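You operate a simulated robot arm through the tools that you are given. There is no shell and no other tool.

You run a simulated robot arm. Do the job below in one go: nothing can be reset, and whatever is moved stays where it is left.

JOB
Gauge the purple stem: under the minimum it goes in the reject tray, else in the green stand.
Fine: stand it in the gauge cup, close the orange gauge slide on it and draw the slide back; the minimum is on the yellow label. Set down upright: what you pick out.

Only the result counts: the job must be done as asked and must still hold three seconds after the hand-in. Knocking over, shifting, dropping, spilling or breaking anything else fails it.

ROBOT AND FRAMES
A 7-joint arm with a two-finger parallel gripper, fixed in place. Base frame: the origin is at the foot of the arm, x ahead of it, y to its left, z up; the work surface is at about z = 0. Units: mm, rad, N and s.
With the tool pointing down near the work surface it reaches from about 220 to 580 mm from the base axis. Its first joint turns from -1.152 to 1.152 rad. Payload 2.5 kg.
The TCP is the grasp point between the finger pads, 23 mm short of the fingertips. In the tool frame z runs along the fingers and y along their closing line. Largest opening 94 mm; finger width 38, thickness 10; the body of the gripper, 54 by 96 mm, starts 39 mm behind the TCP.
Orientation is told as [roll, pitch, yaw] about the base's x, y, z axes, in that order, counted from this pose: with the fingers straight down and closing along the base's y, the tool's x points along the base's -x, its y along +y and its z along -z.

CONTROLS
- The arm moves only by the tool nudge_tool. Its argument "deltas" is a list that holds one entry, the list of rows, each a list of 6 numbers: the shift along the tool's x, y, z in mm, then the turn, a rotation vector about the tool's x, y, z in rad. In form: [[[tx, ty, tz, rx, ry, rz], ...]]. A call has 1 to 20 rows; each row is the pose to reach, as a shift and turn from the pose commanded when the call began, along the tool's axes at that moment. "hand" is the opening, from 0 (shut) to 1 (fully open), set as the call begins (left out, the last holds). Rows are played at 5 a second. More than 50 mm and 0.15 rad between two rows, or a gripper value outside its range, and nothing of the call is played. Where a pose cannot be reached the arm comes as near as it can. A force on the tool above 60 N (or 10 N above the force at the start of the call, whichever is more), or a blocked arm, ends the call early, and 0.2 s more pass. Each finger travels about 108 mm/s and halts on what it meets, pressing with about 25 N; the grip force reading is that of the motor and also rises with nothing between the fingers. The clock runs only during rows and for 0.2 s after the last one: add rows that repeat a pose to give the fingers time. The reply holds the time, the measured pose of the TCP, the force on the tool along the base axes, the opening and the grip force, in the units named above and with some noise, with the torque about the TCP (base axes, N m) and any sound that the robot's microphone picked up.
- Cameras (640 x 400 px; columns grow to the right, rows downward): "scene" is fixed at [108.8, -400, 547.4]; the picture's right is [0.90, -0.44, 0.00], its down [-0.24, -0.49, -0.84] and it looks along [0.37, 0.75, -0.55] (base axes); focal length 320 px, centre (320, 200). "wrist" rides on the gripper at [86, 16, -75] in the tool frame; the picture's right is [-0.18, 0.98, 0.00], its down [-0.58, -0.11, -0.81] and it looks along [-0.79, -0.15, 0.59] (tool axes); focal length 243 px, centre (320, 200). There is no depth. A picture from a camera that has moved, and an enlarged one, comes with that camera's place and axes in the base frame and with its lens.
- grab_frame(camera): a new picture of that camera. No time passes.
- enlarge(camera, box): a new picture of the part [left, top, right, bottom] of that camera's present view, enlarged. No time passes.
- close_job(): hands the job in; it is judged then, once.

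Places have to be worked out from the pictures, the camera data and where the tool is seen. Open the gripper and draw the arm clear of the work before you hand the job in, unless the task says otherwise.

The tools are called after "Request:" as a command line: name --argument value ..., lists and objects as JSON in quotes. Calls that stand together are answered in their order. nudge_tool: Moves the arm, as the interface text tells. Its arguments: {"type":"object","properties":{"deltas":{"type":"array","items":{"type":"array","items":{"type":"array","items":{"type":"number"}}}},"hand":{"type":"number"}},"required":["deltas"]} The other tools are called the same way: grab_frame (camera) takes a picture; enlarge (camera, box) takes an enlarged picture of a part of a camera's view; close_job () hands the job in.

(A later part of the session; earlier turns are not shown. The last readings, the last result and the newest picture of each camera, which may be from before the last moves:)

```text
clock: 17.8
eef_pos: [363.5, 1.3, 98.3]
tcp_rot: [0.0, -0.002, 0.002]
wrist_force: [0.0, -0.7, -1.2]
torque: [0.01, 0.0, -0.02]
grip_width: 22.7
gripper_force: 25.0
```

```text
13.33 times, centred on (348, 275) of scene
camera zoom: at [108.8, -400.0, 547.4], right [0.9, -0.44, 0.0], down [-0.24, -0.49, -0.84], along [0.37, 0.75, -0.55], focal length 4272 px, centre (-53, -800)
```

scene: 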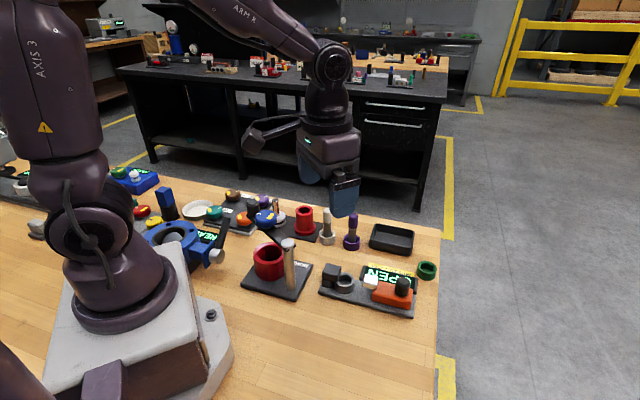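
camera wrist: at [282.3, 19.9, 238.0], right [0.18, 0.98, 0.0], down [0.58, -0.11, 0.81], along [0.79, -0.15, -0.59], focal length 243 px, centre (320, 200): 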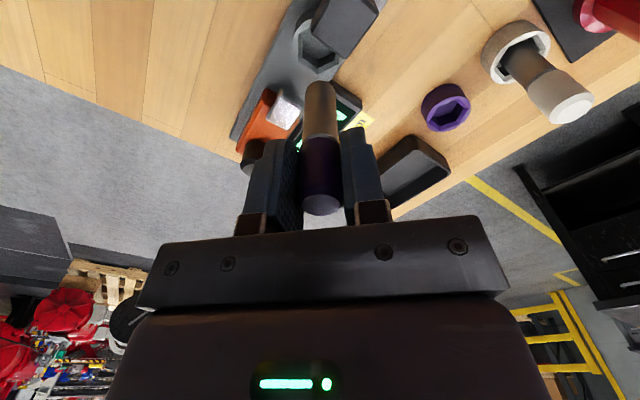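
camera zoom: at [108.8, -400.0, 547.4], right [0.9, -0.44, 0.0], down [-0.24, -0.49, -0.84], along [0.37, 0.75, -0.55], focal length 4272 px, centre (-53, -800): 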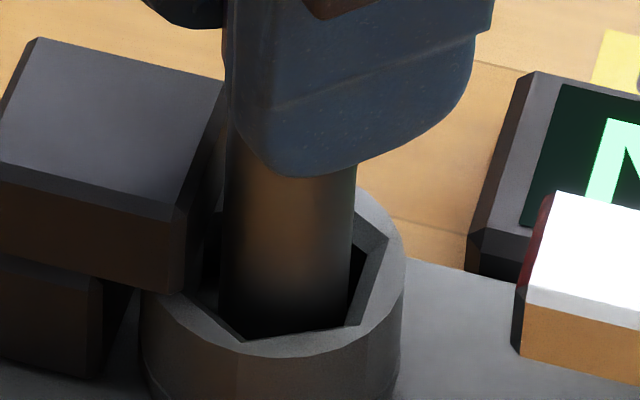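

Still no contact (Fz −1.2 N), TCP about z=98. I lower further in 1 mm steps.

Request:
nudge_tool --deltas '[[[0, 0, 1, 0, 0, 0], [0, 0, 2, 0, 0, 0], [0, 0, 3, 0, 0, 0], [0, 0, 3, 0, 0, 0]]]'

Request:
enlarge --camera "wrist" --box '[250, 60, 410, 160]'

```text
clock: 18.8
eef_pos: [363.2, 2.6, 95.4]
tcp_rot: [0.0, 0.0, 0.002]
wrist_force: [-1.2, -0.4, -1.7]
torque: [0.0, -0.01, -0.02]
grip_width: 22.8
gripper_force: 24.8
```

```text
4.00 times, centred on (330, 110) of wrist
camera zoom: at [276.0, 19.4, 170.1], right [0.18, 0.98, 0.0], down [0.58, -0.11, 0.81], along [0.79, -0.15, -0.59], focal length 970 px, centre (280, 560)
```

zoom: 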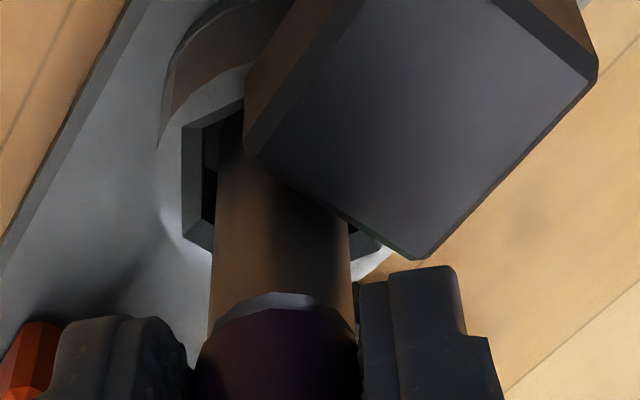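

No contact yet; TCP z≈95, fingertips well above the anvil. I continue 1 mm at a time.

Request:
nudge_tool --deltas '[[[0, 0, 1, 0, 0, 0], [0, 0, 2, 0, 0, 0], [0, 0, 3, 0, 0, 0], [0, 0, 3, 0, 0, 0]]]'

```text
clock: 19.8
eef_pos: [363.8, 2.7, 93.5]
tcp_rot: [-0.001, -0.004, -0.001]
wrist_force: [-1.1, -3.9, 18.8]
torque: [-0.19, -0.07, -0.08]
grip_width: 22.7
gripper_force: 24.8
```

Contact: Fz rose to 18.8 N, so the stem stands on the cup floor (TCP z≈93). I ease up about 1 mm to unload it, then check.

Request:
nudge_tool --deltas '[[[0, 0, -0.6, 0, 0, 0], [0, 0, -1.0, 0, 0, 0], [0, 0, -1.0, 0, 0, 0]]]'

Request:
enlarge --camera "wrist" --box '[250, 60, 410, 160]'

Request:
enlarge --camera "scene" --box '[316, 240, 396, 300]'

```text
clock: 20.6
eef_pos: [364.5, 3.2, 93.4]
tcp_rot: [0.0, 0.0, 0.001]
wrist_force: [4.8, 0.0, 10.4]
torque: [-0.06, -0.47, -0.05]
grip_width: 22.8
gripper_force: 24.8
```

```text
4.00 times, centred on (330, 110) of wrist
camera zoom: at [277.3, 19.7, 167.6], right [0.18, 0.98, 0.0], down [0.58, -0.11, 0.81], along [0.79, -0.15, -0.59], focal length 970 px, centre (280, 560)
```

zoom: 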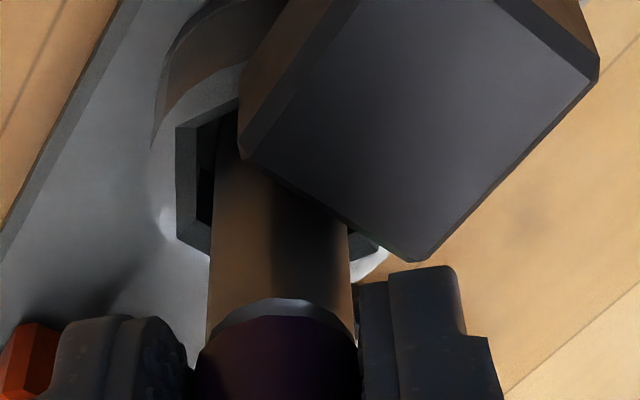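

```text
6.67 times, centred on (356, 270) of scene
camera zoom: at [108.8, -400.0, 547.4], right [0.9, -0.44, 0.0], down [-0.24, -0.49, -0.84], along [0.37, 0.75, -0.55], focal length 2136 px, centre (80, -267)
```

zoom: 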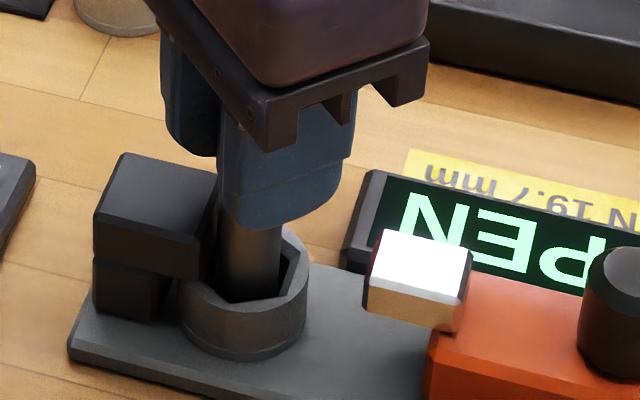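

Still 10 N of vertical load; I raise a further 0.8 mm before letting go.

Request:
nudge_tool --deltas '[[[0, 0, -0.5, 0, 0, 0], [0, 0, -0.8, 0, 0, 0], [0, 0, -0.8, 0, 0, 0]]]'

```text
clock: 21.4
eef_pos: [363.1, 3.6, 95.2]
tcp_rot: [0.0, 0.003, 0.0]
wrist_force: [-0.4, -0.9, -1.2]
torque: [0.01, -0.01, 0.02]
grip_width: 22.6
gripper_force: 24.7
```

The load is gone (stem within a millimetre of the floor). I open the fingers to release it upright.

Request:
nudge_tool --deltas '[[[0, 0, 0, 0, 0, 0], [0, 0, 0, 0, 0, 0], [0, 0, 0, 0, 0, 0]]]' --hand 0.6

Request:
grab_frame --camera "wrist"

Request:
enlarge --camera "scene" --box '[316, 230, 396, 300]'

```text
clock: 22.2
eef_pos: [364.2, 2.7, 94.6]
tcp_rot: [0.001, 0.001, 0.001]
wrist_force: [0.3, 0.1, 0.6]
torque: [-0.04, -0.01, 0.03]
grip_width: 56.5
gripper_force: 0.0
```

```text
taken
camera wrist: at [277.3, 20.1, 169.4], right [0.18, 0.98, 0.0], down [0.58, -0.11, 0.81], along [0.79, -0.15, -0.59], focal length 243 px, centre (320, 200)
```

wrist: 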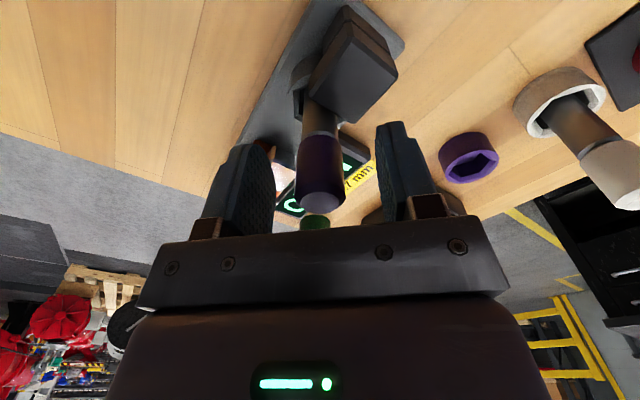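

```text
5.71 times, centred on (356, 265) of scene
camera zoom: at [108.8, -400.0, 547.4], right [0.9, -0.44, 0.0], down [-0.24, -0.49, -0.84], along [0.37, 0.75, -0.55], focal length 1831 px, centre (114, -171)
```

zoom: 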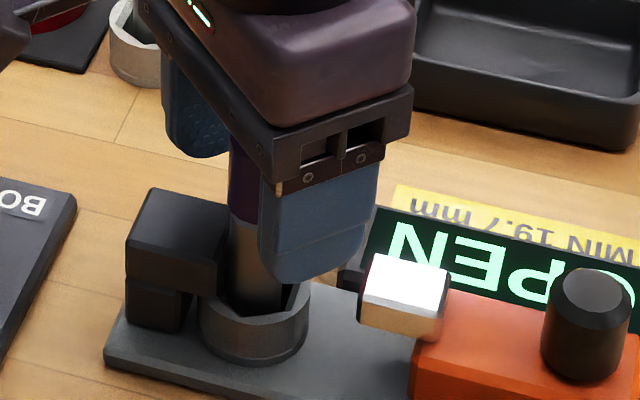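

The stem stands in the gauge cup, released. I withdraw straight up.

Request:
nudge_tool --deltas '[[[0, 0, -15, 0, 0, 0], [0, 0, -35, 0, 0, 0], [0, 0, -65, 0, 0, 0], [0, 0, -100, 0, 0, 0], [0, 0, -100, 0, 0, 0]]]'

Request:
grab_frame --camera "wrist"

Request:
enlarge --camera "scene" --box '[310, 220, 450, 320]'

```text
clock: 23.4
eef_pos: [365.6, 0.6, 196.4]
tcp_rot: [0.001, -0.001, 0.001]
wrist_force: [-0.4, 0.8, -0.4]
torque: [0.02, -0.04, 0.01]
grip_width: 56.5
gripper_force: 0.1
```

```text
taken
camera wrist: at [278.5, 18.1, 269.6], right [0.18, 0.98, 0.0], down [0.58, -0.11, 0.81], along [0.79, -0.15, -0.59], focal length 243 px, centre (320, 200)
```

wrist: 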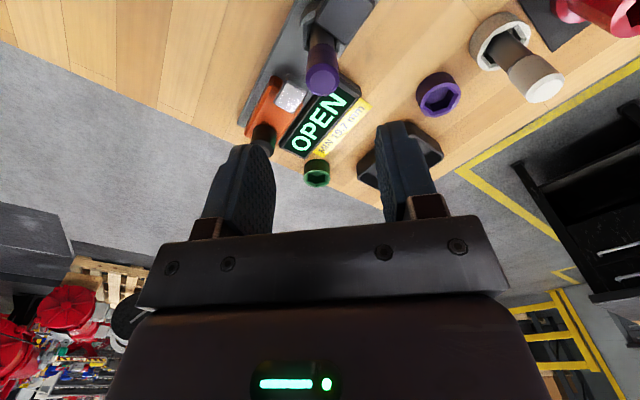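

```text
4.00 times, centred on (380, 270) of scene
camera zoom: at [108.8, -400.0, 547.4], right [0.9, -0.44, 0.0], down [-0.24, -0.49, -0.84], along [0.37, 0.75, -0.55], focal length 1282 px, centre (80, -80)
```

zoom: 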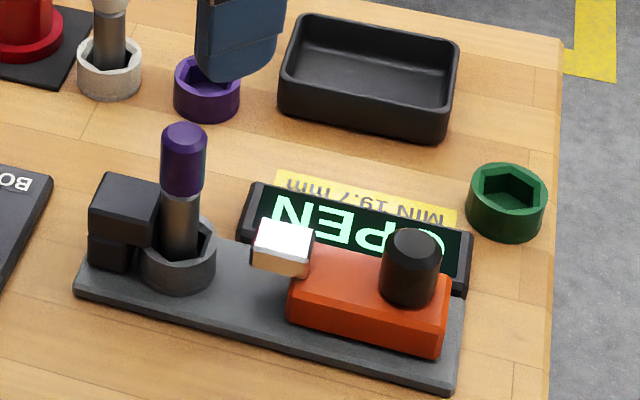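

The stem stands upright in the cup. The knob top triangulates to about (446.5,−78,72) and the slide axis runs along (0.71,−0.70). I move over the knob while turning the gripper about +45° so the fingers close along the slide axis.

Request:
nudge_tool --deltas '[[[-14, -13.5, 0, 0, 0, -0.132], [-28, -27, 0, 0, 0, -0.264], [-42, -40.5, 0, 0, 0, -0.396], [-56, -54, 0, 0, 0, -0.528], [-70, -67, 0, 0, 0, -0.66], [-82, -80, 0, 0, 0, -0.79], [-82, -80, 0, 0, 0, -0.79]]]'

Request:
grab_frame --camera "wrist"

Request:
grab_frame --camera "scene"

```text
clock: 25.0
eef_pos: [445.0, -79.3, 192.9]
tcp_rot: [0.0, 0.001, 0.794]
wrist_force: [-1.0, 0.2, 0.7]
torque: [0.02, 0.02, 0.04]
grip_width: 56.3
gripper_force: 0.0
```

```text
taken
camera wrist: at [372.2, -128.7, 267.5], right [-0.57, 0.82, 0.0], down [0.49, 0.34, 0.81], along [0.66, 0.46, -0.59], focal length 243 px, centre (320, 200)
```

wrist: 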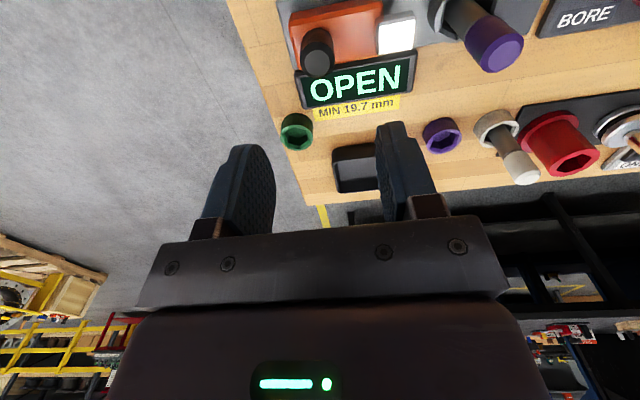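

```text
taken
```

scene: 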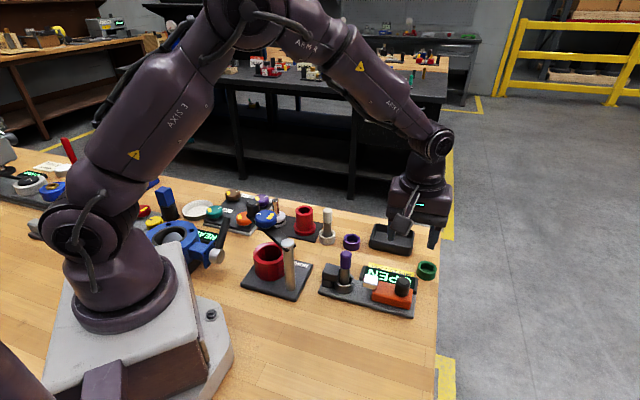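

The display reads nicely from here, and the knob is nearly below the TCP. I enlarge to measure.

Request:
enlarge --camera "wrist" --box '[280, 0, 440, 100]'

Request:
enlarge --camera "wrist" --box '[400, 0, 560, 100]'

```text
4.00 times, centred on (360, 50) of wrist
camera zoom: at [372.2, -128.7, 267.5], right [-0.57, 0.82, 0.0], down [0.49, 0.34, 0.81], along [0.66, 0.46, -0.59], focal length 970 px, centre (160, 800)
```

zoom: 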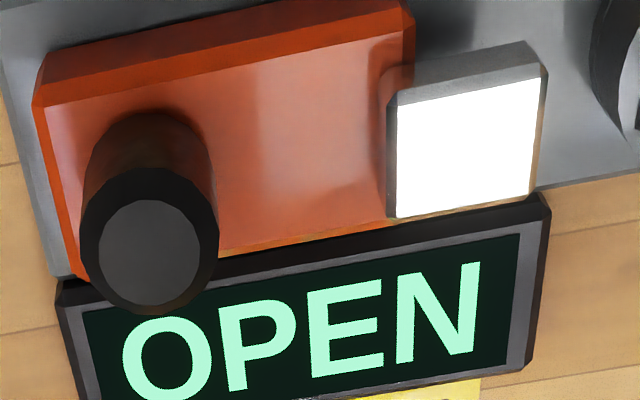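

```text
4.00 times, centred on (480, 50) of wrist
camera zoom: at [372.2, -128.7, 267.5], right [-0.57, 0.82, 0.0], down [0.49, 0.34, 0.81], along [0.66, 0.46, -0.59], focal length 970 px, centre (-320, 800)
```

zoom: 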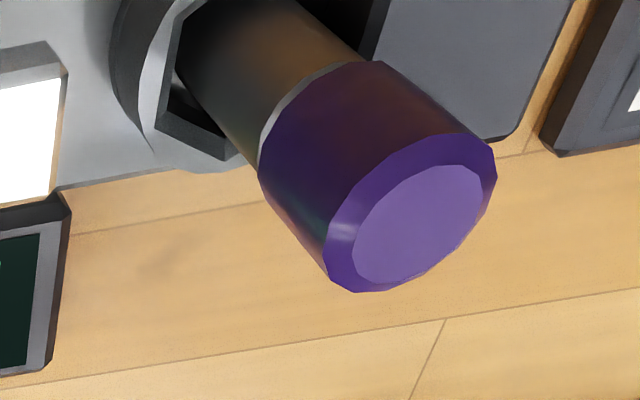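

The knob top centre is about 2 mm toward −y of the tool and 0.6 mm forward; slide top is z≈43, knob top ≈71. I correct and lower the open fingers around the knob to TCP z≈73.

Request:
nudge_tool --deltas '[[[-0.6, -2.0, 30, 0, 0, 0], [-0.6, -2.0, 60, 0, 0, 0], [-0.6, -2.0, 90, 0, 0, 0], [-0.6, -2.0, 90, 0, 0, 0]]]'

Request:
grab_frame --camera "wrist"

Request:
enlarge --camera "scene" --box '[310, 220, 450, 320]'

```text
clock: 26.0
eef_pos: [446.4, -78.4, 103.3]
tcp_rot: [-0.001, -0.001, 0.79]
wrist_force: [0.8, 0.8, -0.2]
torque: [0.01, 0.0, 0.01]
grip_width: 56.3
gripper_force: 0.0
```

```text
taken
camera wrist: at [372.8, -127.9, 177.8], right [-0.57, 0.82, 0.0], down [0.49, 0.34, 0.81], along [0.66, 0.46, -0.59], focal length 243 px, centre (320, 200)
```

wrist: 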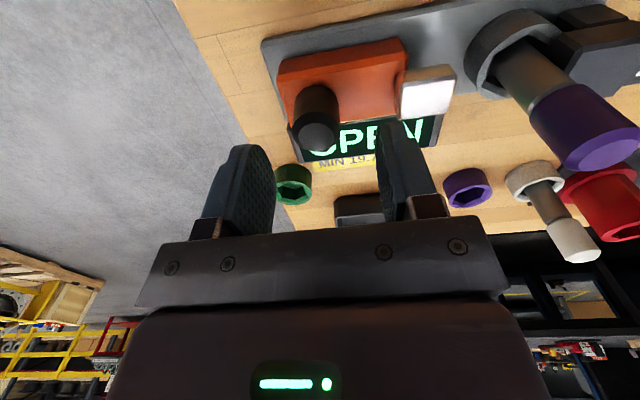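

```text
4.00 times, centred on (380, 270) of scene
camera zoom: at [108.8, -400.0, 547.4], right [0.9, -0.44, 0.0], down [-0.24, -0.49, -0.84], along [0.37, 0.75, -0.55], focal length 1282 px, centre (80, -80)
```

zoom: 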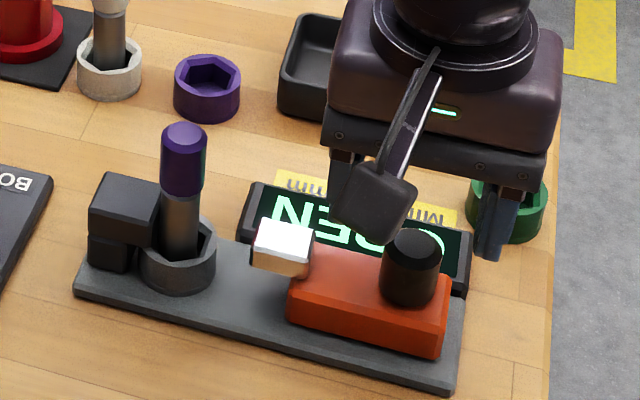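

The knob sits between the fingers. I lower the last 30 mm with a small y correction.

Request:
nudge_tool --deltas '[[[0, -1.2, 10, 0, 0, 0], [0, -1.2, 20, 0, 0, 0], [0, -1.2, 29, 0, 0, 0], [0, -1.2, 29, 0, 0, 0]]]'

Request:
grab_frame --camera "wrist"

Request:
enlarge --camera "scene" --box '[310, 220, 450, 320]'

```text
clock: 27.0
eef_pos: [447.1, -79.6, 76.3]
tcp_rot: [-0.001, -0.001, 0.79]
wrist_force: [0.0, 0.5, -0.1]
torque: [-0.01, -0.01, 0.01]
grip_width: 56.6
gripper_force: 0.1
```

```text
taken
camera wrist: at [374.7, -128.8, 150.0], right [-0.57, 0.82, 0.0], down [0.49, 0.34, 0.81], along [0.66, 0.46, -0.59], focal length 243 px, centre (320, 200)
```

wrist: 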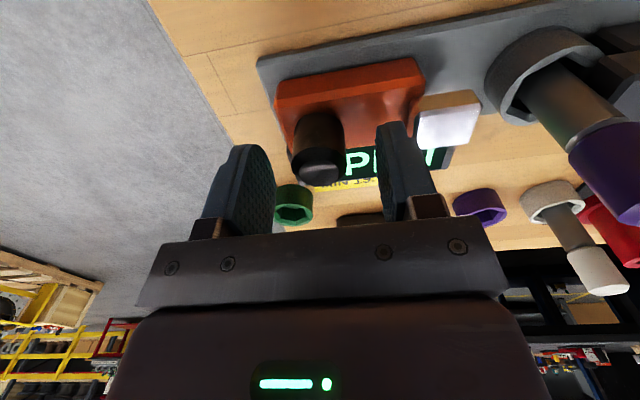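

```text
4.00 times, centred on (380, 270) of scene
camera zoom: at [108.8, -400.0, 547.4], right [0.9, -0.44, 0.0], down [-0.24, -0.49, -0.84], along [0.37, 0.75, -0.55], focal length 1282 px, centre (80, -80)
```

zoom: 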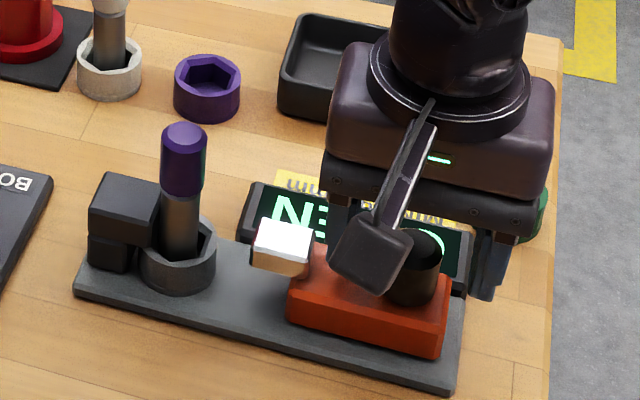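

The knob is between the fingers with tips around z=52. I close on it.

Request:
nudge_tool --deltas '[[[0, 0, 1, 0, 0, 0], [0, 0, 1, 0, 0, 0], [0, 0, 1, 0, 0, 0]]]' --hand 0

Request:
grab_frame --camera "wrist"

```text
clock: 27.8
eef_pos: [448.0, -79.0, 74.1]
tcp_rot: [-0.002, 0.0, 0.79]
wrist_force: [-3.5, 3.8, 9.4]
torque: [-0.41, 0.33, -0.12]
grip_width: 27.3
gripper_force: 45.2
```

```text
taken
camera wrist: at [374.9, -129.3, 149.8], right [-0.57, 0.82, 0.0], down [0.49, 0.34, 0.81], along [0.66, 0.46, -0.59], focal length 243 px, centre (320, 200)
```

wrist: 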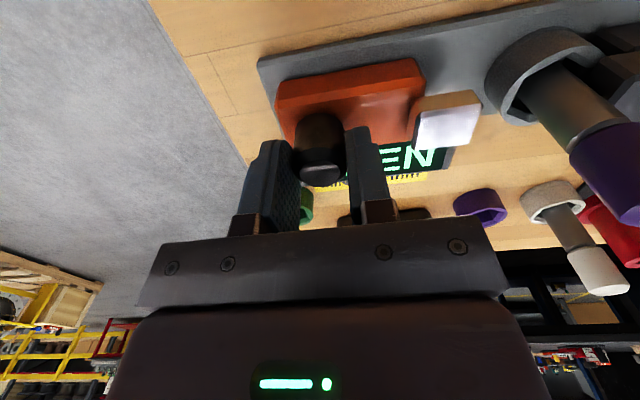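

The knob is gripped (27.3 mm). I slide it toward the stem (tool +y) 15 mm in small rows, watching the force.

Request:
nudge_tool --deltas '[[[0, 3, 0, 0, 0, 0], [0, 6, 0, 0, 0, 0], [0, 9, 0, 0, 0, 0], [0, 12, 0, 0, 0, 0], [0, 15, 0, 0, 0, 0], [0, 15, 0, 0, 0, 0]]]'

Request:
grab_frame --camera "wrist"

Request:
enlarge --camera "scene" --box '[310, 220, 450, 320]'

```text
clock: 29.2
eef_pos: [438.8, -70.3, 76.0]
tcp_rot: [-0.001, 0.0, 0.791]
wrist_force: [-5.8, -6.1, 24.9]
torque: [0.67, -0.49, -0.07]
grip_width: 27.4
gripper_force: 45.2
```

```text
taken
camera wrist: at [364.9, -119.4, 149.6], right [-0.57, 0.82, 0.0], down [0.49, 0.34, 0.81], along [0.67, 0.46, -0.59], focal length 243 px, centre (320, 200)
```

wrist: 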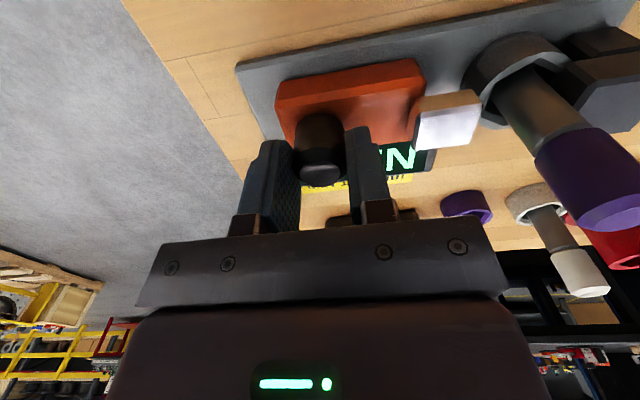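

```text
4.00 times, centred on (380, 270) of scene
camera zoom: at [108.7, -400.0, 547.4], right [0.9, -0.44, 0.0], down [-0.24, -0.49, -0.84], along [0.37, 0.75, -0.55], focal length 1282 px, centre (80, -80)
```

zoom: 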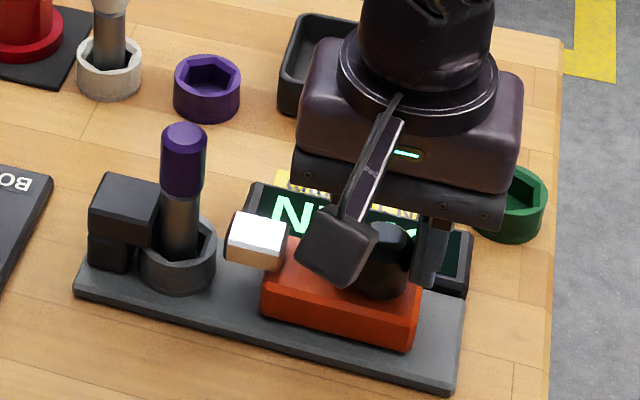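

The slide follows (about 14 mm so far, jaw close to the stem). There is some vertical and side load, so I ease those and continue 5 mm.

Request:
nudge_tool --deltas '[[[0.3, 0, -1, 0, 0, 0], [0.4, 2, -1.2, 0, 0, 0], [0.4, 4, -1.2, 0, 0, 0], [0.4, 5, -1.2, 0, 0, 0], [0.4, 5, -1.2, 0, 0, 0]]]'

Request:
enlarge --camera "wrist" --box '[340, 20, 580, 170]'

Request:
enlarge --camera "scene" --box '[310, 220, 450, 320]'

```text
clock: 30.4
eef_pos: [433.5, -65.8, 74.7]
tcp_rot: [0.001, 0.001, 0.791]
wrist_force: [-1.1, -1.4, 6.1]
torque: [-0.85, 0.34, -0.45]
grip_width: 27.3
gripper_force: 45.4
```

```text
2.67 times, centred on (460, 95) of wrist
camera zoom: at [360.9, -115.2, 149.7], right [-0.57, 0.82, 0.0], down [0.49, 0.34, 0.81], along [0.66, 0.46, -0.59], focal length 647 px, centre (-53, 480)
```

zoom: 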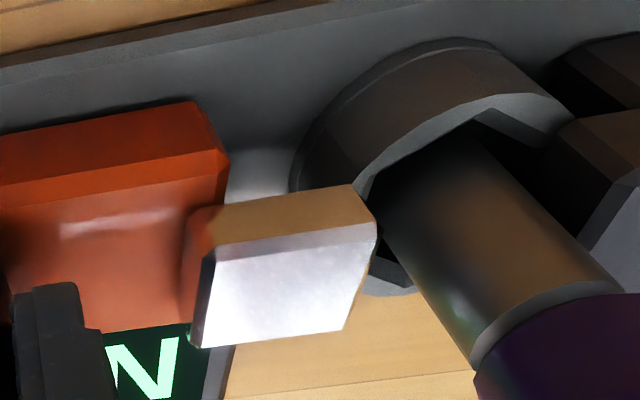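

```text
4.00 times, centred on (380, 270) of scene
camera zoom: at [108.8, -400.0, 547.4], right [0.9, -0.44, 0.0], down [-0.24, -0.49, -0.84], along [0.37, 0.75, -0.55], focal length 1282 px, centre (80, -80)
```

zoom: 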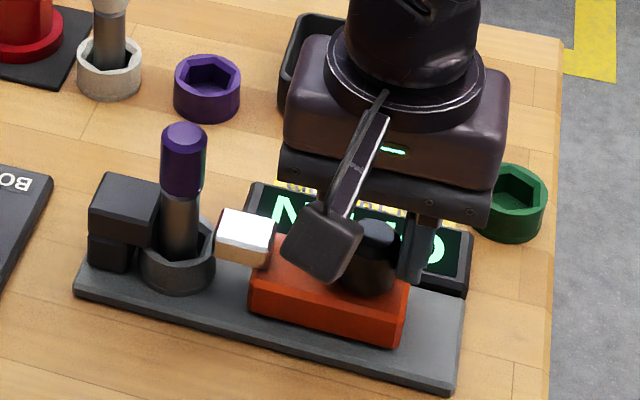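

Forces are low and the jaw still has roughly 8 mm to go. I continue 5 mm, then slower.

Request:
nudge_tool --deltas '[[[0, 1.5, 0, 0, 0, 0], [0, 3, 0, 0, 0, 0], [0, 4.5, 0, 0, 0, 0], [0, 5, 0, 0, 0, 0], [0, 5, 0, 0, 0, 0]]]'

Request:
enlarge --camera "wrist" --box '[340, 20, 580, 170]'

Request:
enlarge --camera "scene" --box '[320, 240, 420, 310]'

```text
clock: 31.6
eef_pos: [429.9, -62.0, 75.0]
tcp_rot: [0.003, -0.002, 0.79]
wrist_force: [1.5, 1.1, -11.2]
torque: [0.76, -0.86, 0.15]
grip_width: 27.5
gripper_force: 44.8
```

```text
2.67 times, centred on (460, 95) of wrist
camera zoom: at [357.2, -111.6, 149.7], right [-0.57, 0.82, 0.0], down [0.49, 0.34, 0.81], along [0.66, 0.46, -0.59], focal length 647 px, centre (-53, 480)
```

zoom: 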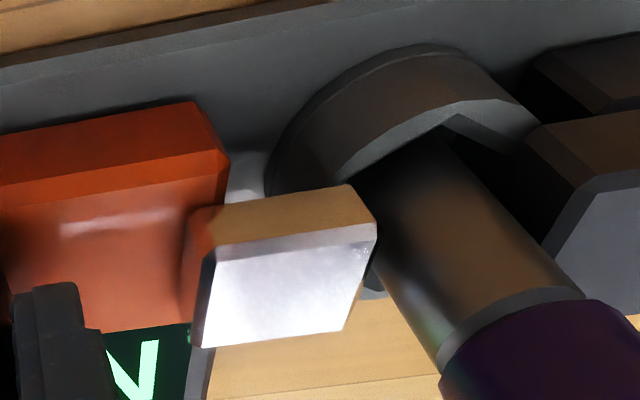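

```text
5.71 times, centred on (370, 275) of scene
camera zoom: at [108.9, -400.0, 547.4], right [0.9, -0.44, 0.0], down [-0.24, -0.49, -0.84], along [0.37, 0.75, -0.55], focal length 1831 px, centre (34, -229)
```

zoom: 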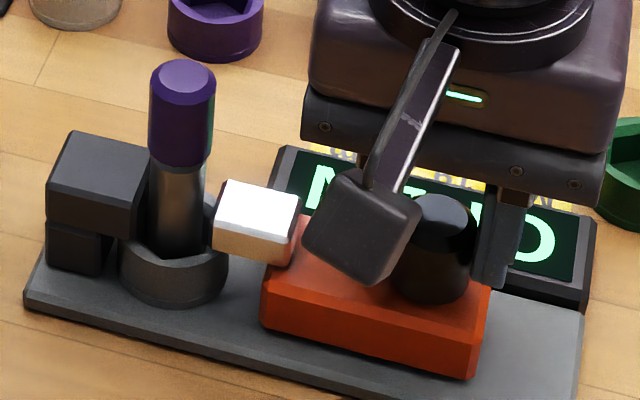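

The gap is down to about 3 mm. I continue in 0.7 mm rows and watch for the force build-up.

Request:
nudge_tool --deltas '[[[0, 0.7, 0.5, 0, 0, 0], [0, 1.4, 0.5, 0, 0, 0], [0, 2.1, 0.5, 0, 0, 0], [0, 2.8, 0.5, 0, 0, 0], [0, 2.8, 0.5, 0, 0, 0]]]'

Request:
enlarge --camera "wrist" --box '[340, 20, 580, 170]'

Request:
enlarge --camera "scene" --box '[320, 240, 420, 310]'

```text
clock: 32.8
eef_pos: [427.5, -60.4, 75.0]
tcp_rot: [0.0, 0.0, 0.788]
wrist_force: [0.4, -1.8, -6.4]
torque: [-0.25, -0.4, -0.13]
grip_width: 27.4
gripper_force: 44.7
```

```text
2.67 times, centred on (460, 95) of wrist
camera zoom: at [355.3, -109.6, 149.7], right [-0.57, 0.82, 0.0], down [0.49, 0.34, 0.81], along [0.66, 0.46, -0.59], focal length 647 px, centre (-53, 480)
```

zoom: 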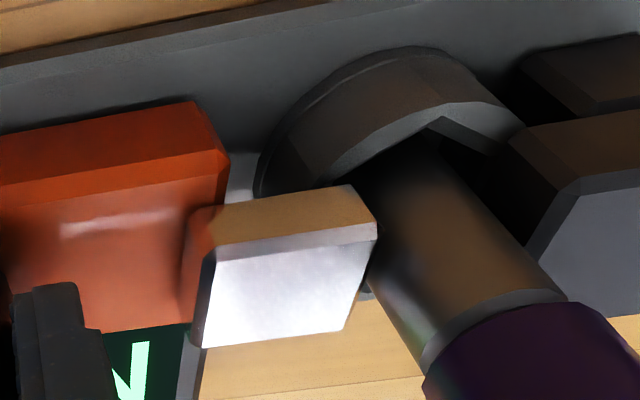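

```text
5.71 times, centred on (370, 275) of scene
camera zoom: at [108.9, -400.0, 547.4], right [0.9, -0.44, 0.0], down [-0.24, -0.49, -0.84], along [0.37, 0.75, -0.55], focal length 1831 px, centre (34, -229)
```

zoom: 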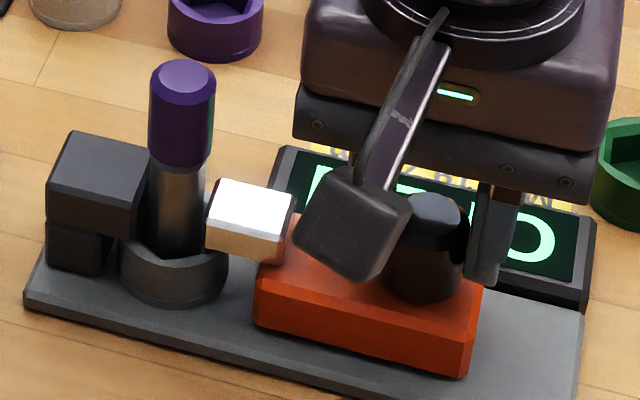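

The jaw is just about at the stem; no side force yet. Two more millimetres in 0.5 mm rows.

Request:
nudge_tool --deltas '[[[0, 0.5, 0, 0, 0, 0], [0, 1.0, 0, 0, 0, 0], [0, 1.5, 0, 0, 0, 0], [0, 2.0, 0, 0, 0, 0], [0, 2.0, 0, 0, 0, 0]]]'

Request:
enlarge --camera "wrist" --box '[340, 20, 580, 170]'

Request:
enlarge --camera "scene" --box '[320, 240, 420, 310]'

```text
clock: 34.0
eef_pos: [426.8, -58.0, 74.9]
tcp_rot: [0.002, 0.001, 0.786]
wrist_force: [-9.9, -12.2, 7.8]
torque: [0.52, -0.76, -0.07]
grip_width: 27.5
gripper_force: 44.6
```

```text
2.67 times, centred on (460, 95) of wrist
camera zoom: at [353.8, -107.9, 149.8], right [-0.57, 0.82, 0.0], down [0.49, 0.34, 0.81], along [0.66, 0.46, -0.59], focal length 647 px, centre (-53, 480)
```

zoom: 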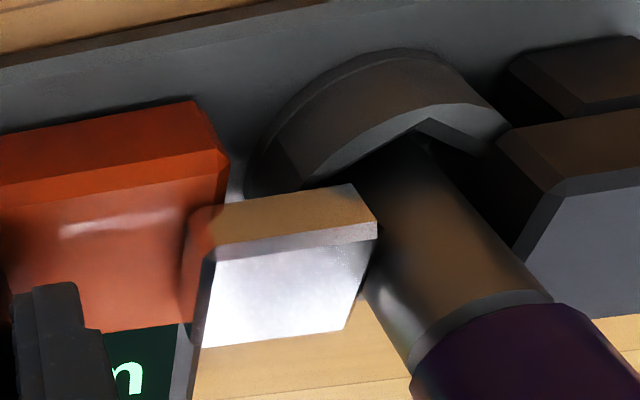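

```text
5.71 times, centred on (370, 275) of scene
camera zoom: at [108.8, -400.0, 547.4], right [0.9, -0.44, 0.0], down [-0.24, -0.49, -0.84], along [0.37, 0.75, -0.55], focal length 1831 px, centre (34, -229)
```

zoom: 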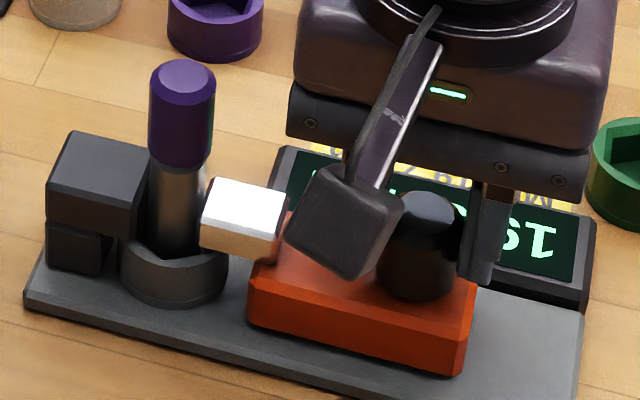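

The display switched to a number beginning "19". I enlarge the display from both cameras.

Request:
enlarge --camera "scene" --box '[364, 262, 428, 302]'

Request:
enlarge --camera "wrist" --box '[270, 100, 430, 200]'

Request:
enlarge --camera "scene" --box '[324, 250, 388, 290]'

```text
10.00 times, centred on (396, 282) of scene
camera zoom: at [108.8, -400.0, 547.4], right [0.9, -0.44, 0.0], down [-0.24, -0.49, -0.84], along [0.37, 0.75, -0.55], focal length 3204 px, centre (-440, -620)
```

zoom: 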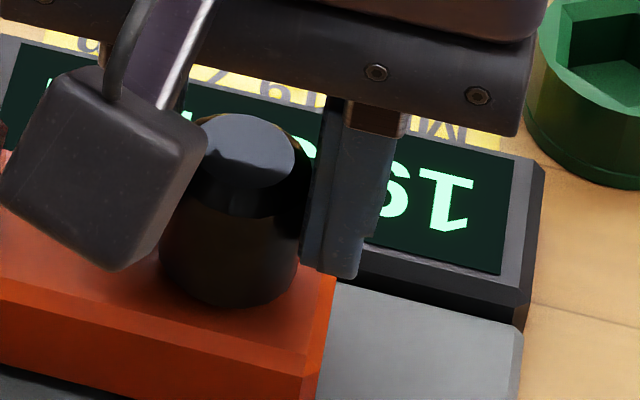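

```text
4.00 times, centred on (350, 150) of wrist
camera zoom: at [353.8, -107.9, 149.8], right [-0.57, 0.82, 0.0], down [0.49, 0.34, 0.81], along [0.66, 0.46, -0.59], focal length 970 px, centre (200, 400)
```

zoom: 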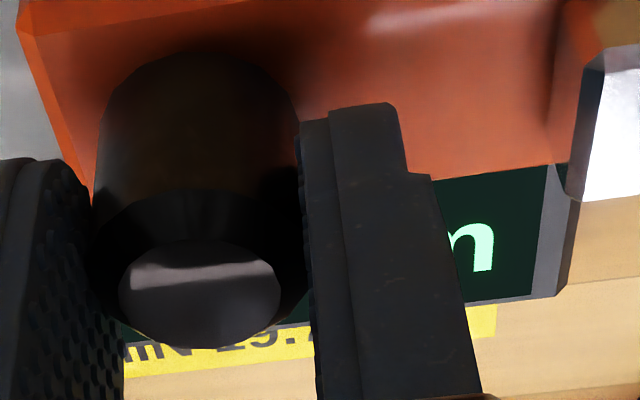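

```text
10.00 times, centred on (356, 270) of scene
camera zoom: at [108.8, -400.0, 547.4], right [0.9, -0.44, 0.0], down [-0.24, -0.49, -0.84], along [0.37, 0.75, -0.55], focal length 3204 px, centre (-40, -500)
```

zoom: 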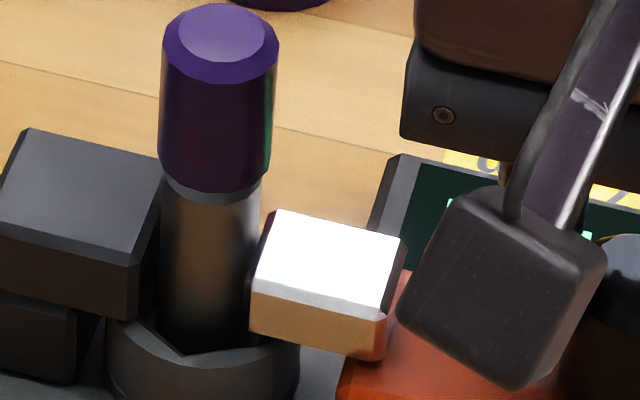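

The last digit is hidden by the hand. I first make sure the slide is firmly closed (a further 0.8 mm, easing the side load), then I'll release to read the display.

Request:
nudge_tool --deltas '[[[0.7, 0.4, 0, 0, 0, 0], [0.7, 0.8, 0, 0, 0, 0], [0.7, 0.8, 0, 0, 0, 0]]]'

Request:
enlarge --camera "scene" --box '[324, 250, 388, 290]'

Request:
enlarge --camera "scene" --box '[364, 262, 428, 302]'

```text
clock: 34.8
eef_pos: [426.4, -57.8, 74.9]
tcp_rot: [-0.001, 0.0, 0.791]
wrist_force: [-7.8, -8.7, 19.2]
torque: [-0.82, 0.91, -0.15]
grip_width: 27.0
gripper_force: 45.8
```

```text
10.00 times, centred on (356, 270) of scene
camera zoom: at [108.8, -400.0, 547.4], right [0.9, -0.44, 0.0], down [-0.24, -0.49, -0.84], along [0.37, 0.75, -0.55], focal length 3204 px, centre (-40, -500)
```

zoom: 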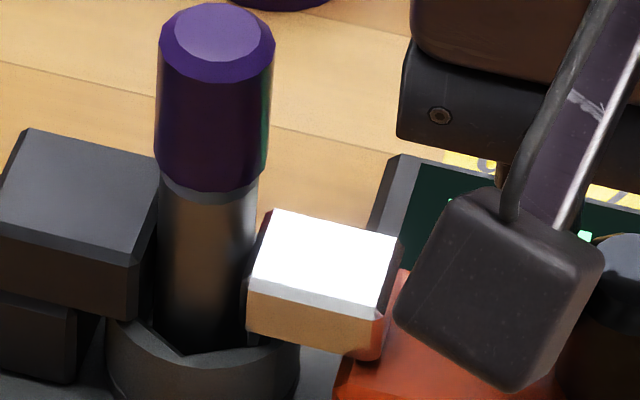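

```text
10.00 times, centred on (396, 282) of scene
camera zoom: at [108.8, -400.0, 547.4], right [0.9, -0.44, 0.0], down [-0.24, -0.49, -0.84], along [0.37, 0.75, -0.55], focal length 3204 px, centre (-440, -620)
```

zoom: 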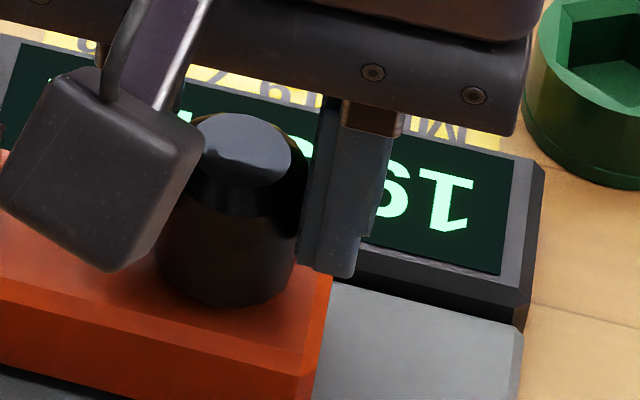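

The stem shifted about 1 mm toward the anvil, so it may not be fully seated yet. I ease the vertical load and push another 0.8 mm.

Request:
nudge_tool --deltas '[[[0.5, 0.4, -0.7, 0, 0, 0], [0.5, 0.8, -0.7, 0, 0, 0], [0.5, 0.8, -0.7, 0, 0, 0]]]'

Request:
enlarge --camera "scene" --box '[324, 250, 388, 290]'

Request:
enlarge --camera "scene" --box '[364, 262, 428, 302]'

```text
clock: 35.6
eef_pos: [426.4, -57.3, 75.2]
tcp_rot: [-0.002, -0.001, 0.791]
wrist_force: [24.3, -9.8, -28.2]
torque: [-0.29, 0.49, 0.05]
grip_width: 27.2
gripper_force: 44.8
```

```text
10.00 times, centred on (356, 270) of scene
camera zoom: at [109.0, -400.0, 547.3], right [0.9, -0.44, 0.0], down [-0.24, -0.49, -0.84], along [0.37, 0.75, -0.55], focal length 3204 px, centre (-40, -500)
```

zoom: 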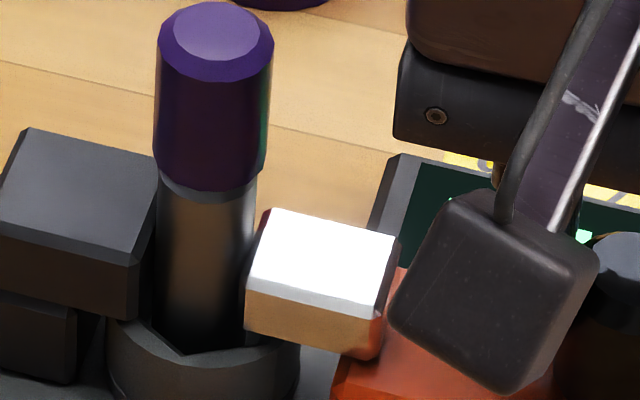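

```text
10.00 times, centred on (396, 282) of scene
camera zoom: at [109.0, -400.0, 547.3], right [0.9, -0.44, 0.0], down [-0.24, -0.49, -0.84], along [0.37, 0.75, -0.55], focal length 3204 px, centre (-440, -620)
```

zoom: 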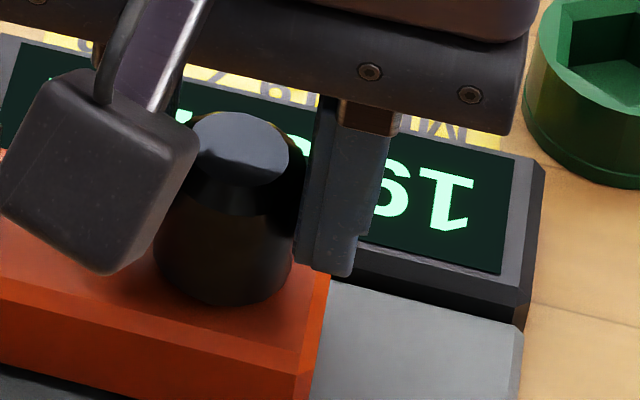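

Axial force is now about 24 N, so jaw, stem and anvil are in firm contact. I ease the vertical/side load while keeping the slide shut, then open the fingers.

Request:
nudge_tool --deltas '[[[-0.3, 0, 0.5, 0, 0, 0], [-0.3, 0, 0.5, 0, 0, 0]]]'

```text
clock: 36.2
eef_pos: [424.7, -57.8, 75.2]
tcp_rot: [-0.004, -0.002, 0.789]
wrist_force: [23.2, -9.5, -24.1]
torque: [0.64, -0.2, 0.12]
grip_width: 27.1
gripper_force: 45.2
```

The contact holds. I open the fingers off the knob.

Request:
nudge_tool --deltas '[[[0, 0, 0, 0, 0, 0], [0, 0, 0, 0, 0, 0], [0, 0, 0, 0, 0, 0]]]' --hand 0.6

Request:
grab_frame --camera "wrist"

Request:
enlarge --camera "scene" --box '[364, 262, 428, 302]'

```text
clock: 37.0
eef_pos: [423.1, -57.3, 74.3]
tcp_rot: [-0.001, -0.001, 0.791]
wrist_force: [-0.1, -0.5, 0.7]
torque: [-0.06, -0.01, 0.01]
grip_width: 56.1
gripper_force: 0.2
```

```text
taken
camera wrist: at [351.7, -107.4, 149.7], right [-0.57, 0.82, 0.0], down [0.49, 0.34, 0.81], along [0.66, 0.46, -0.59], focal length 243 px, centre (320, 200)
```

wrist: 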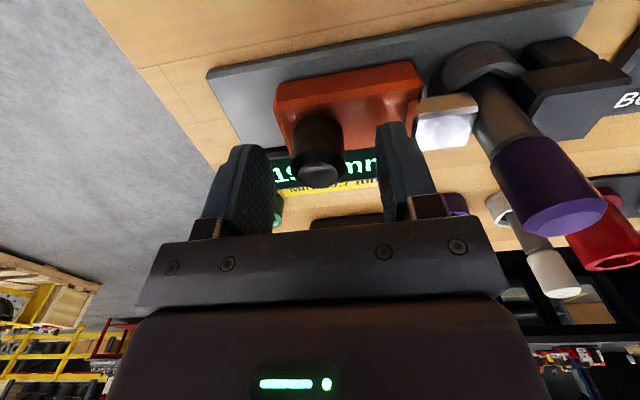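

```text
10.00 times, centred on (396, 282) of scene
camera zoom: at [108.8, -400.0, 547.4], right [0.9, -0.44, 0.0], down [-0.24, -0.49, -0.84], along [0.37, 0.75, -0.55], focal length 3204 px, centre (-440, -620)
```

zoom: 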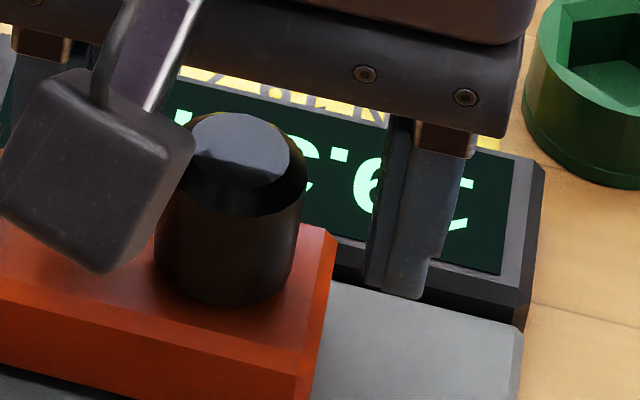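

The slide stays closed and reads "19.x mm". I lift clear to read the last digit.

Request:
nudge_tool --deltas '[[[0, 0, -10, 0, 0, 0], [0, 0, -30, 0, 0, 0], [0, 0, -60, 0, 0, 0], [0, 0, -100, 0, 0, 0], [0, 0, -100, 0, 0, 0]]]'

Request:
enlarge --camera "wrist" --box '[260, 0, 500, 150]'

Request:
enlarge --camera "scene" --box '[324, 240, 436, 310]'

```text
clock: 38.2
eef_pos: [424.8, -58.9, 177.1]
tcp_rot: [-0.001, 0.001, 0.791]
wrist_force: [0.2, 0.4, -0.6]
torque: [0.0, 0.01, 0.0]
grip_width: 56.2
gripper_force: 0.1
```

```text
2.67 times, centred on (380, 75) of wrist
camera zoom: at [352.2, -108.1, 252.4], right [-0.57, 0.82, 0.0], down [0.49, 0.34, 0.81], along [0.66, 0.46, -0.59], focal length 647 px, centre (160, 533)
```

zoom: 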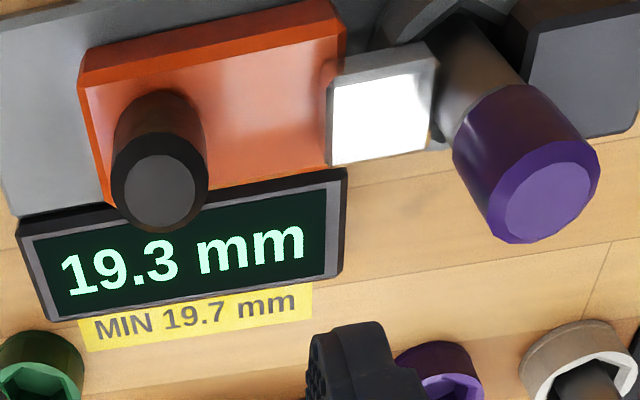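

```text
5.71 times, centred on (380, 275) of scene
camera zoom: at [108.8, -400.0, 547.4], right [0.9, -0.44, 0.0], down [-0.24, -0.49, -0.84], along [0.37, 0.75, -0.55], focal length 1831 px, centre (-23, -229)
```

zoom: 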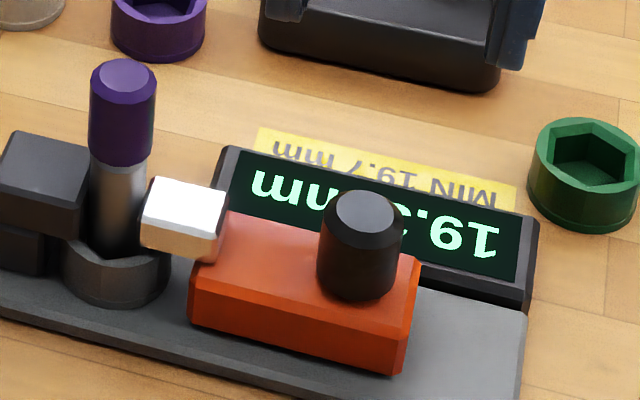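

I read 19.3 mm; I enlarge to be certain of the digit.

Request:
enlarge --camera "wrist" --box '[270, 60, 390, 135]'

```text
5.33 times, centred on (330, 98) of wrist
camera zoom: at [352.2, -108.1, 252.4], right [-0.57, 0.82, 0.0], down [0.49, 0.34, 0.81], along [0.66, 0.46, -0.59], focal length 1294 px, centre (267, 747)
```

zoom: 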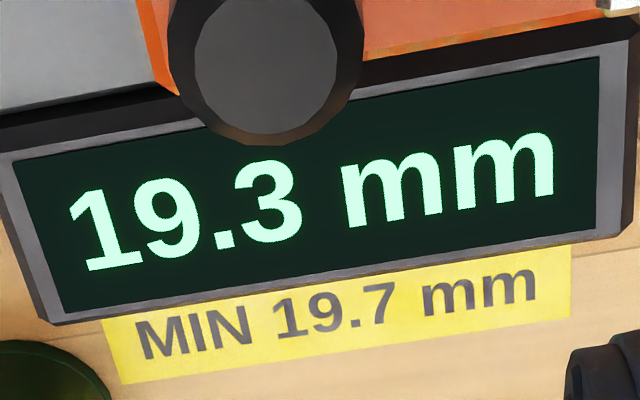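

19.3 mm is under the 19.7 mm minimum, so the stem goes to the reject tray. Now I draw the slide back: the knob is exactly under the TCP, so I descend around it again.

Request:
nudge_tool --deltas '[[[0, 0, 35, 0, 0, 0], [0, 0, 70, 0, 0, 0], [0, 0, 90, 0, 0, 0], [0, 0, 101, 0, 0, 0], [0, 0, 101, 0, 0, 0]]]'

Request:
grab_frame --camera "wrist"

```text
clock: 39.4
eef_pos: [425.5, -56.7, 72.4]
tcp_rot: [0.001, 0.001, 0.789]
wrist_force: [-0.1, -0.7, -0.5]
torque: [0.03, 0.02, 0.0]
grip_width: 56.4
gripper_force: 0.1
```

```text
taken
camera wrist: at [352.7, -106.2, 147.6], right [-0.57, 0.82, 0.0], down [0.49, 0.34, 0.81], along [0.66, 0.46, -0.59], focal length 243 px, centre (320, 200)
```

wrist: 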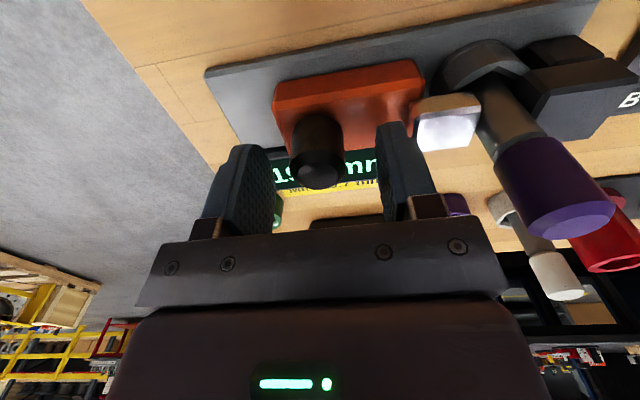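

The left finger is closer to the knob, so closing might push the slide into the stem. I shift 3 mm away from the stem first so that closing pushes the knob back instead.

Request:
nudge_tool --deltas '[[[0, -3, -1.5, 0, 0, 0], [0, -3, -1.5, 0, 0, 0]]]'

Request:
enlarge --camera "wrist" --box '[200, 80, 440, 230]'

```text
clock: 40.0
eef_pos: [428.9, -59.5, 73.7]
tcp_rot: [0.0, 0.002, 0.792]
wrist_force: [-0.5, 0.6, 0.0]
torque: [0.0, 0.03, 0.0]
grip_width: 56.8
gripper_force: 0.0
```

```text
2.67 times, centred on (320, 155) of wrist
camera zoom: at [355.1, -109.4, 149.0], right [-0.57, 0.82, 0.0], down [0.49, 0.34, 0.81], along [0.66, 0.46, -0.59], focal length 647 px, centre (320, 320)
```

zoom: 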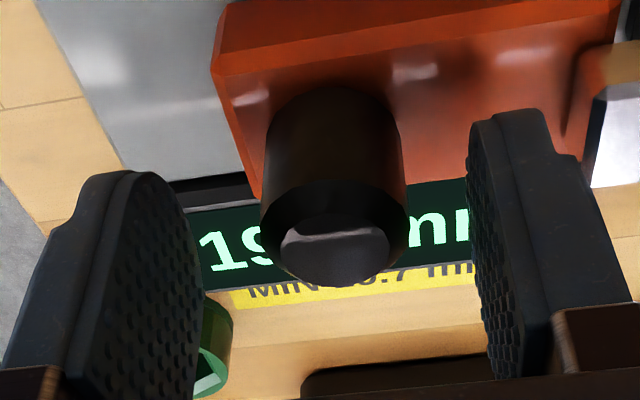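

The knob is now nearer to the stem-side finger, as wanted. I close the fingers.

Request:
nudge_tool --deltas '[[[0, 0, 0, 0, 0, 0], [0, 0, 0, 0, 0, 0], [0, 0, 0, 0, 0, 0]]]' --hand 0

Request:
enlarge --camera "scene" --box '[324, 240, 436, 310]'

```text
clock: 40.8
eef_pos: [427.5, -59.7, 74.6]
tcp_rot: [0.0, -0.002, 0.789]
wrist_force: [1.9, 1.6, -4.6]
torque: [-0.34, 0.23, -0.01]
grip_width: 27.1
gripper_force: 44.8
```

```text
5.71 times, centred on (380, 275) of scene
camera zoom: at [108.9, -400.0, 547.4], right [0.9, -0.44, 0.0], down [-0.24, -0.49, -0.84], along [0.37, 0.75, -0.55], focal length 1831 px, centre (-23, -229)
```

zoom: 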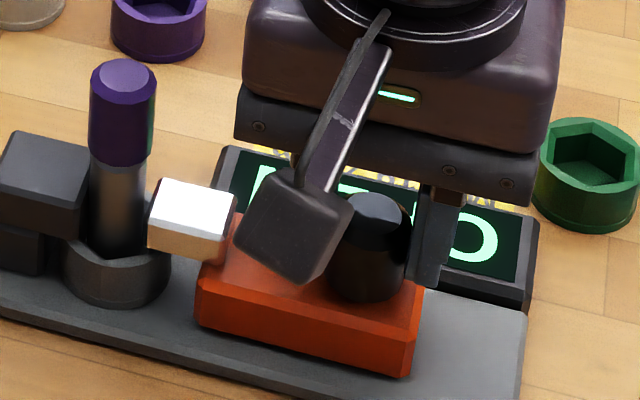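

The slide has begun to open. I draw it back about 26 mm toward its original place.

Request:
nudge_tool --deltas '[[[0, -3, 0, 0, 0, 0], [0, -6.5, 0, 0, 0, 0], [0, -10, 0, 0, 0, 0], [0, -13.5, 0, 0, 0, 0], [0, -17, 0, 0, 0, 0], [0, -20, 0, 0, 0, 0], [0, -23, 0, 0, 0, 0], [0, -26, 0, 0, 0, 0], [0, -26, 0, 0, 0, 0]]]'

Request:
enlarge --camera "scene" --box '[324, 240, 436, 310]'

Request:
grab_frame --camera "wrist"

```text
clock: 42.8
eef_pos: [445.3, -76.8, 74.8]
tcp_rot: [0.004, 0.0, 0.793]
wrist_force: [8.3, 10.1, -32.2]
torque: [-0.39, 0.03, -0.13]
grip_width: 27.0
gripper_force: 44.6
```

```text
5.71 times, centred on (380, 275) of scene
camera zoom: at [109.0, -400.0, 547.3], right [0.9, -0.44, 0.0], down [-0.24, -0.49, -0.84], along [0.37, 0.75, -0.55], focal length 1831 px, centre (-23, -229)
```

zoom: 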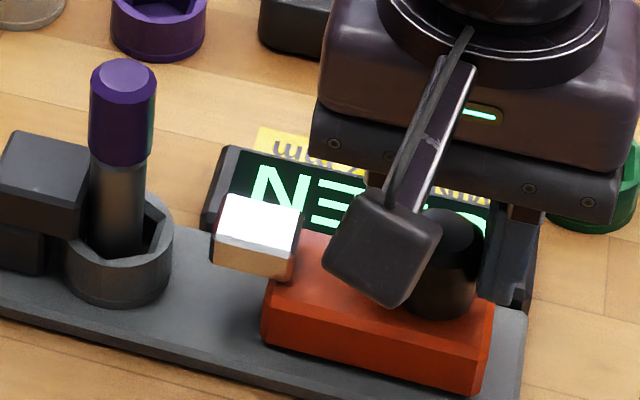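

```text
taken
camera wrist: at [372.5, -126.9, 149.0], right [-0.57, 0.82, 0.0], down [0.49, 0.34, 0.81], along [0.66, 0.46, -0.59], focal length 243 px, centre (320, 200)
```

wrist: 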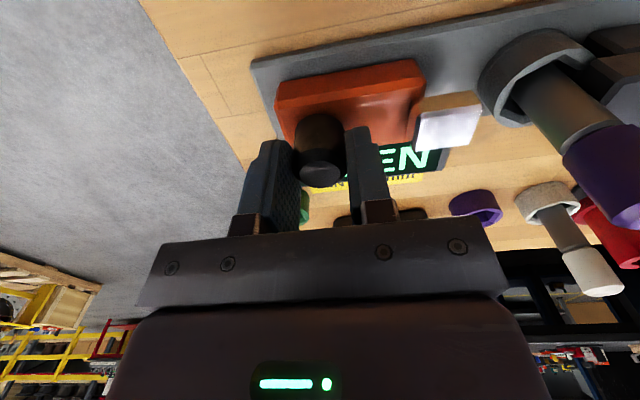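

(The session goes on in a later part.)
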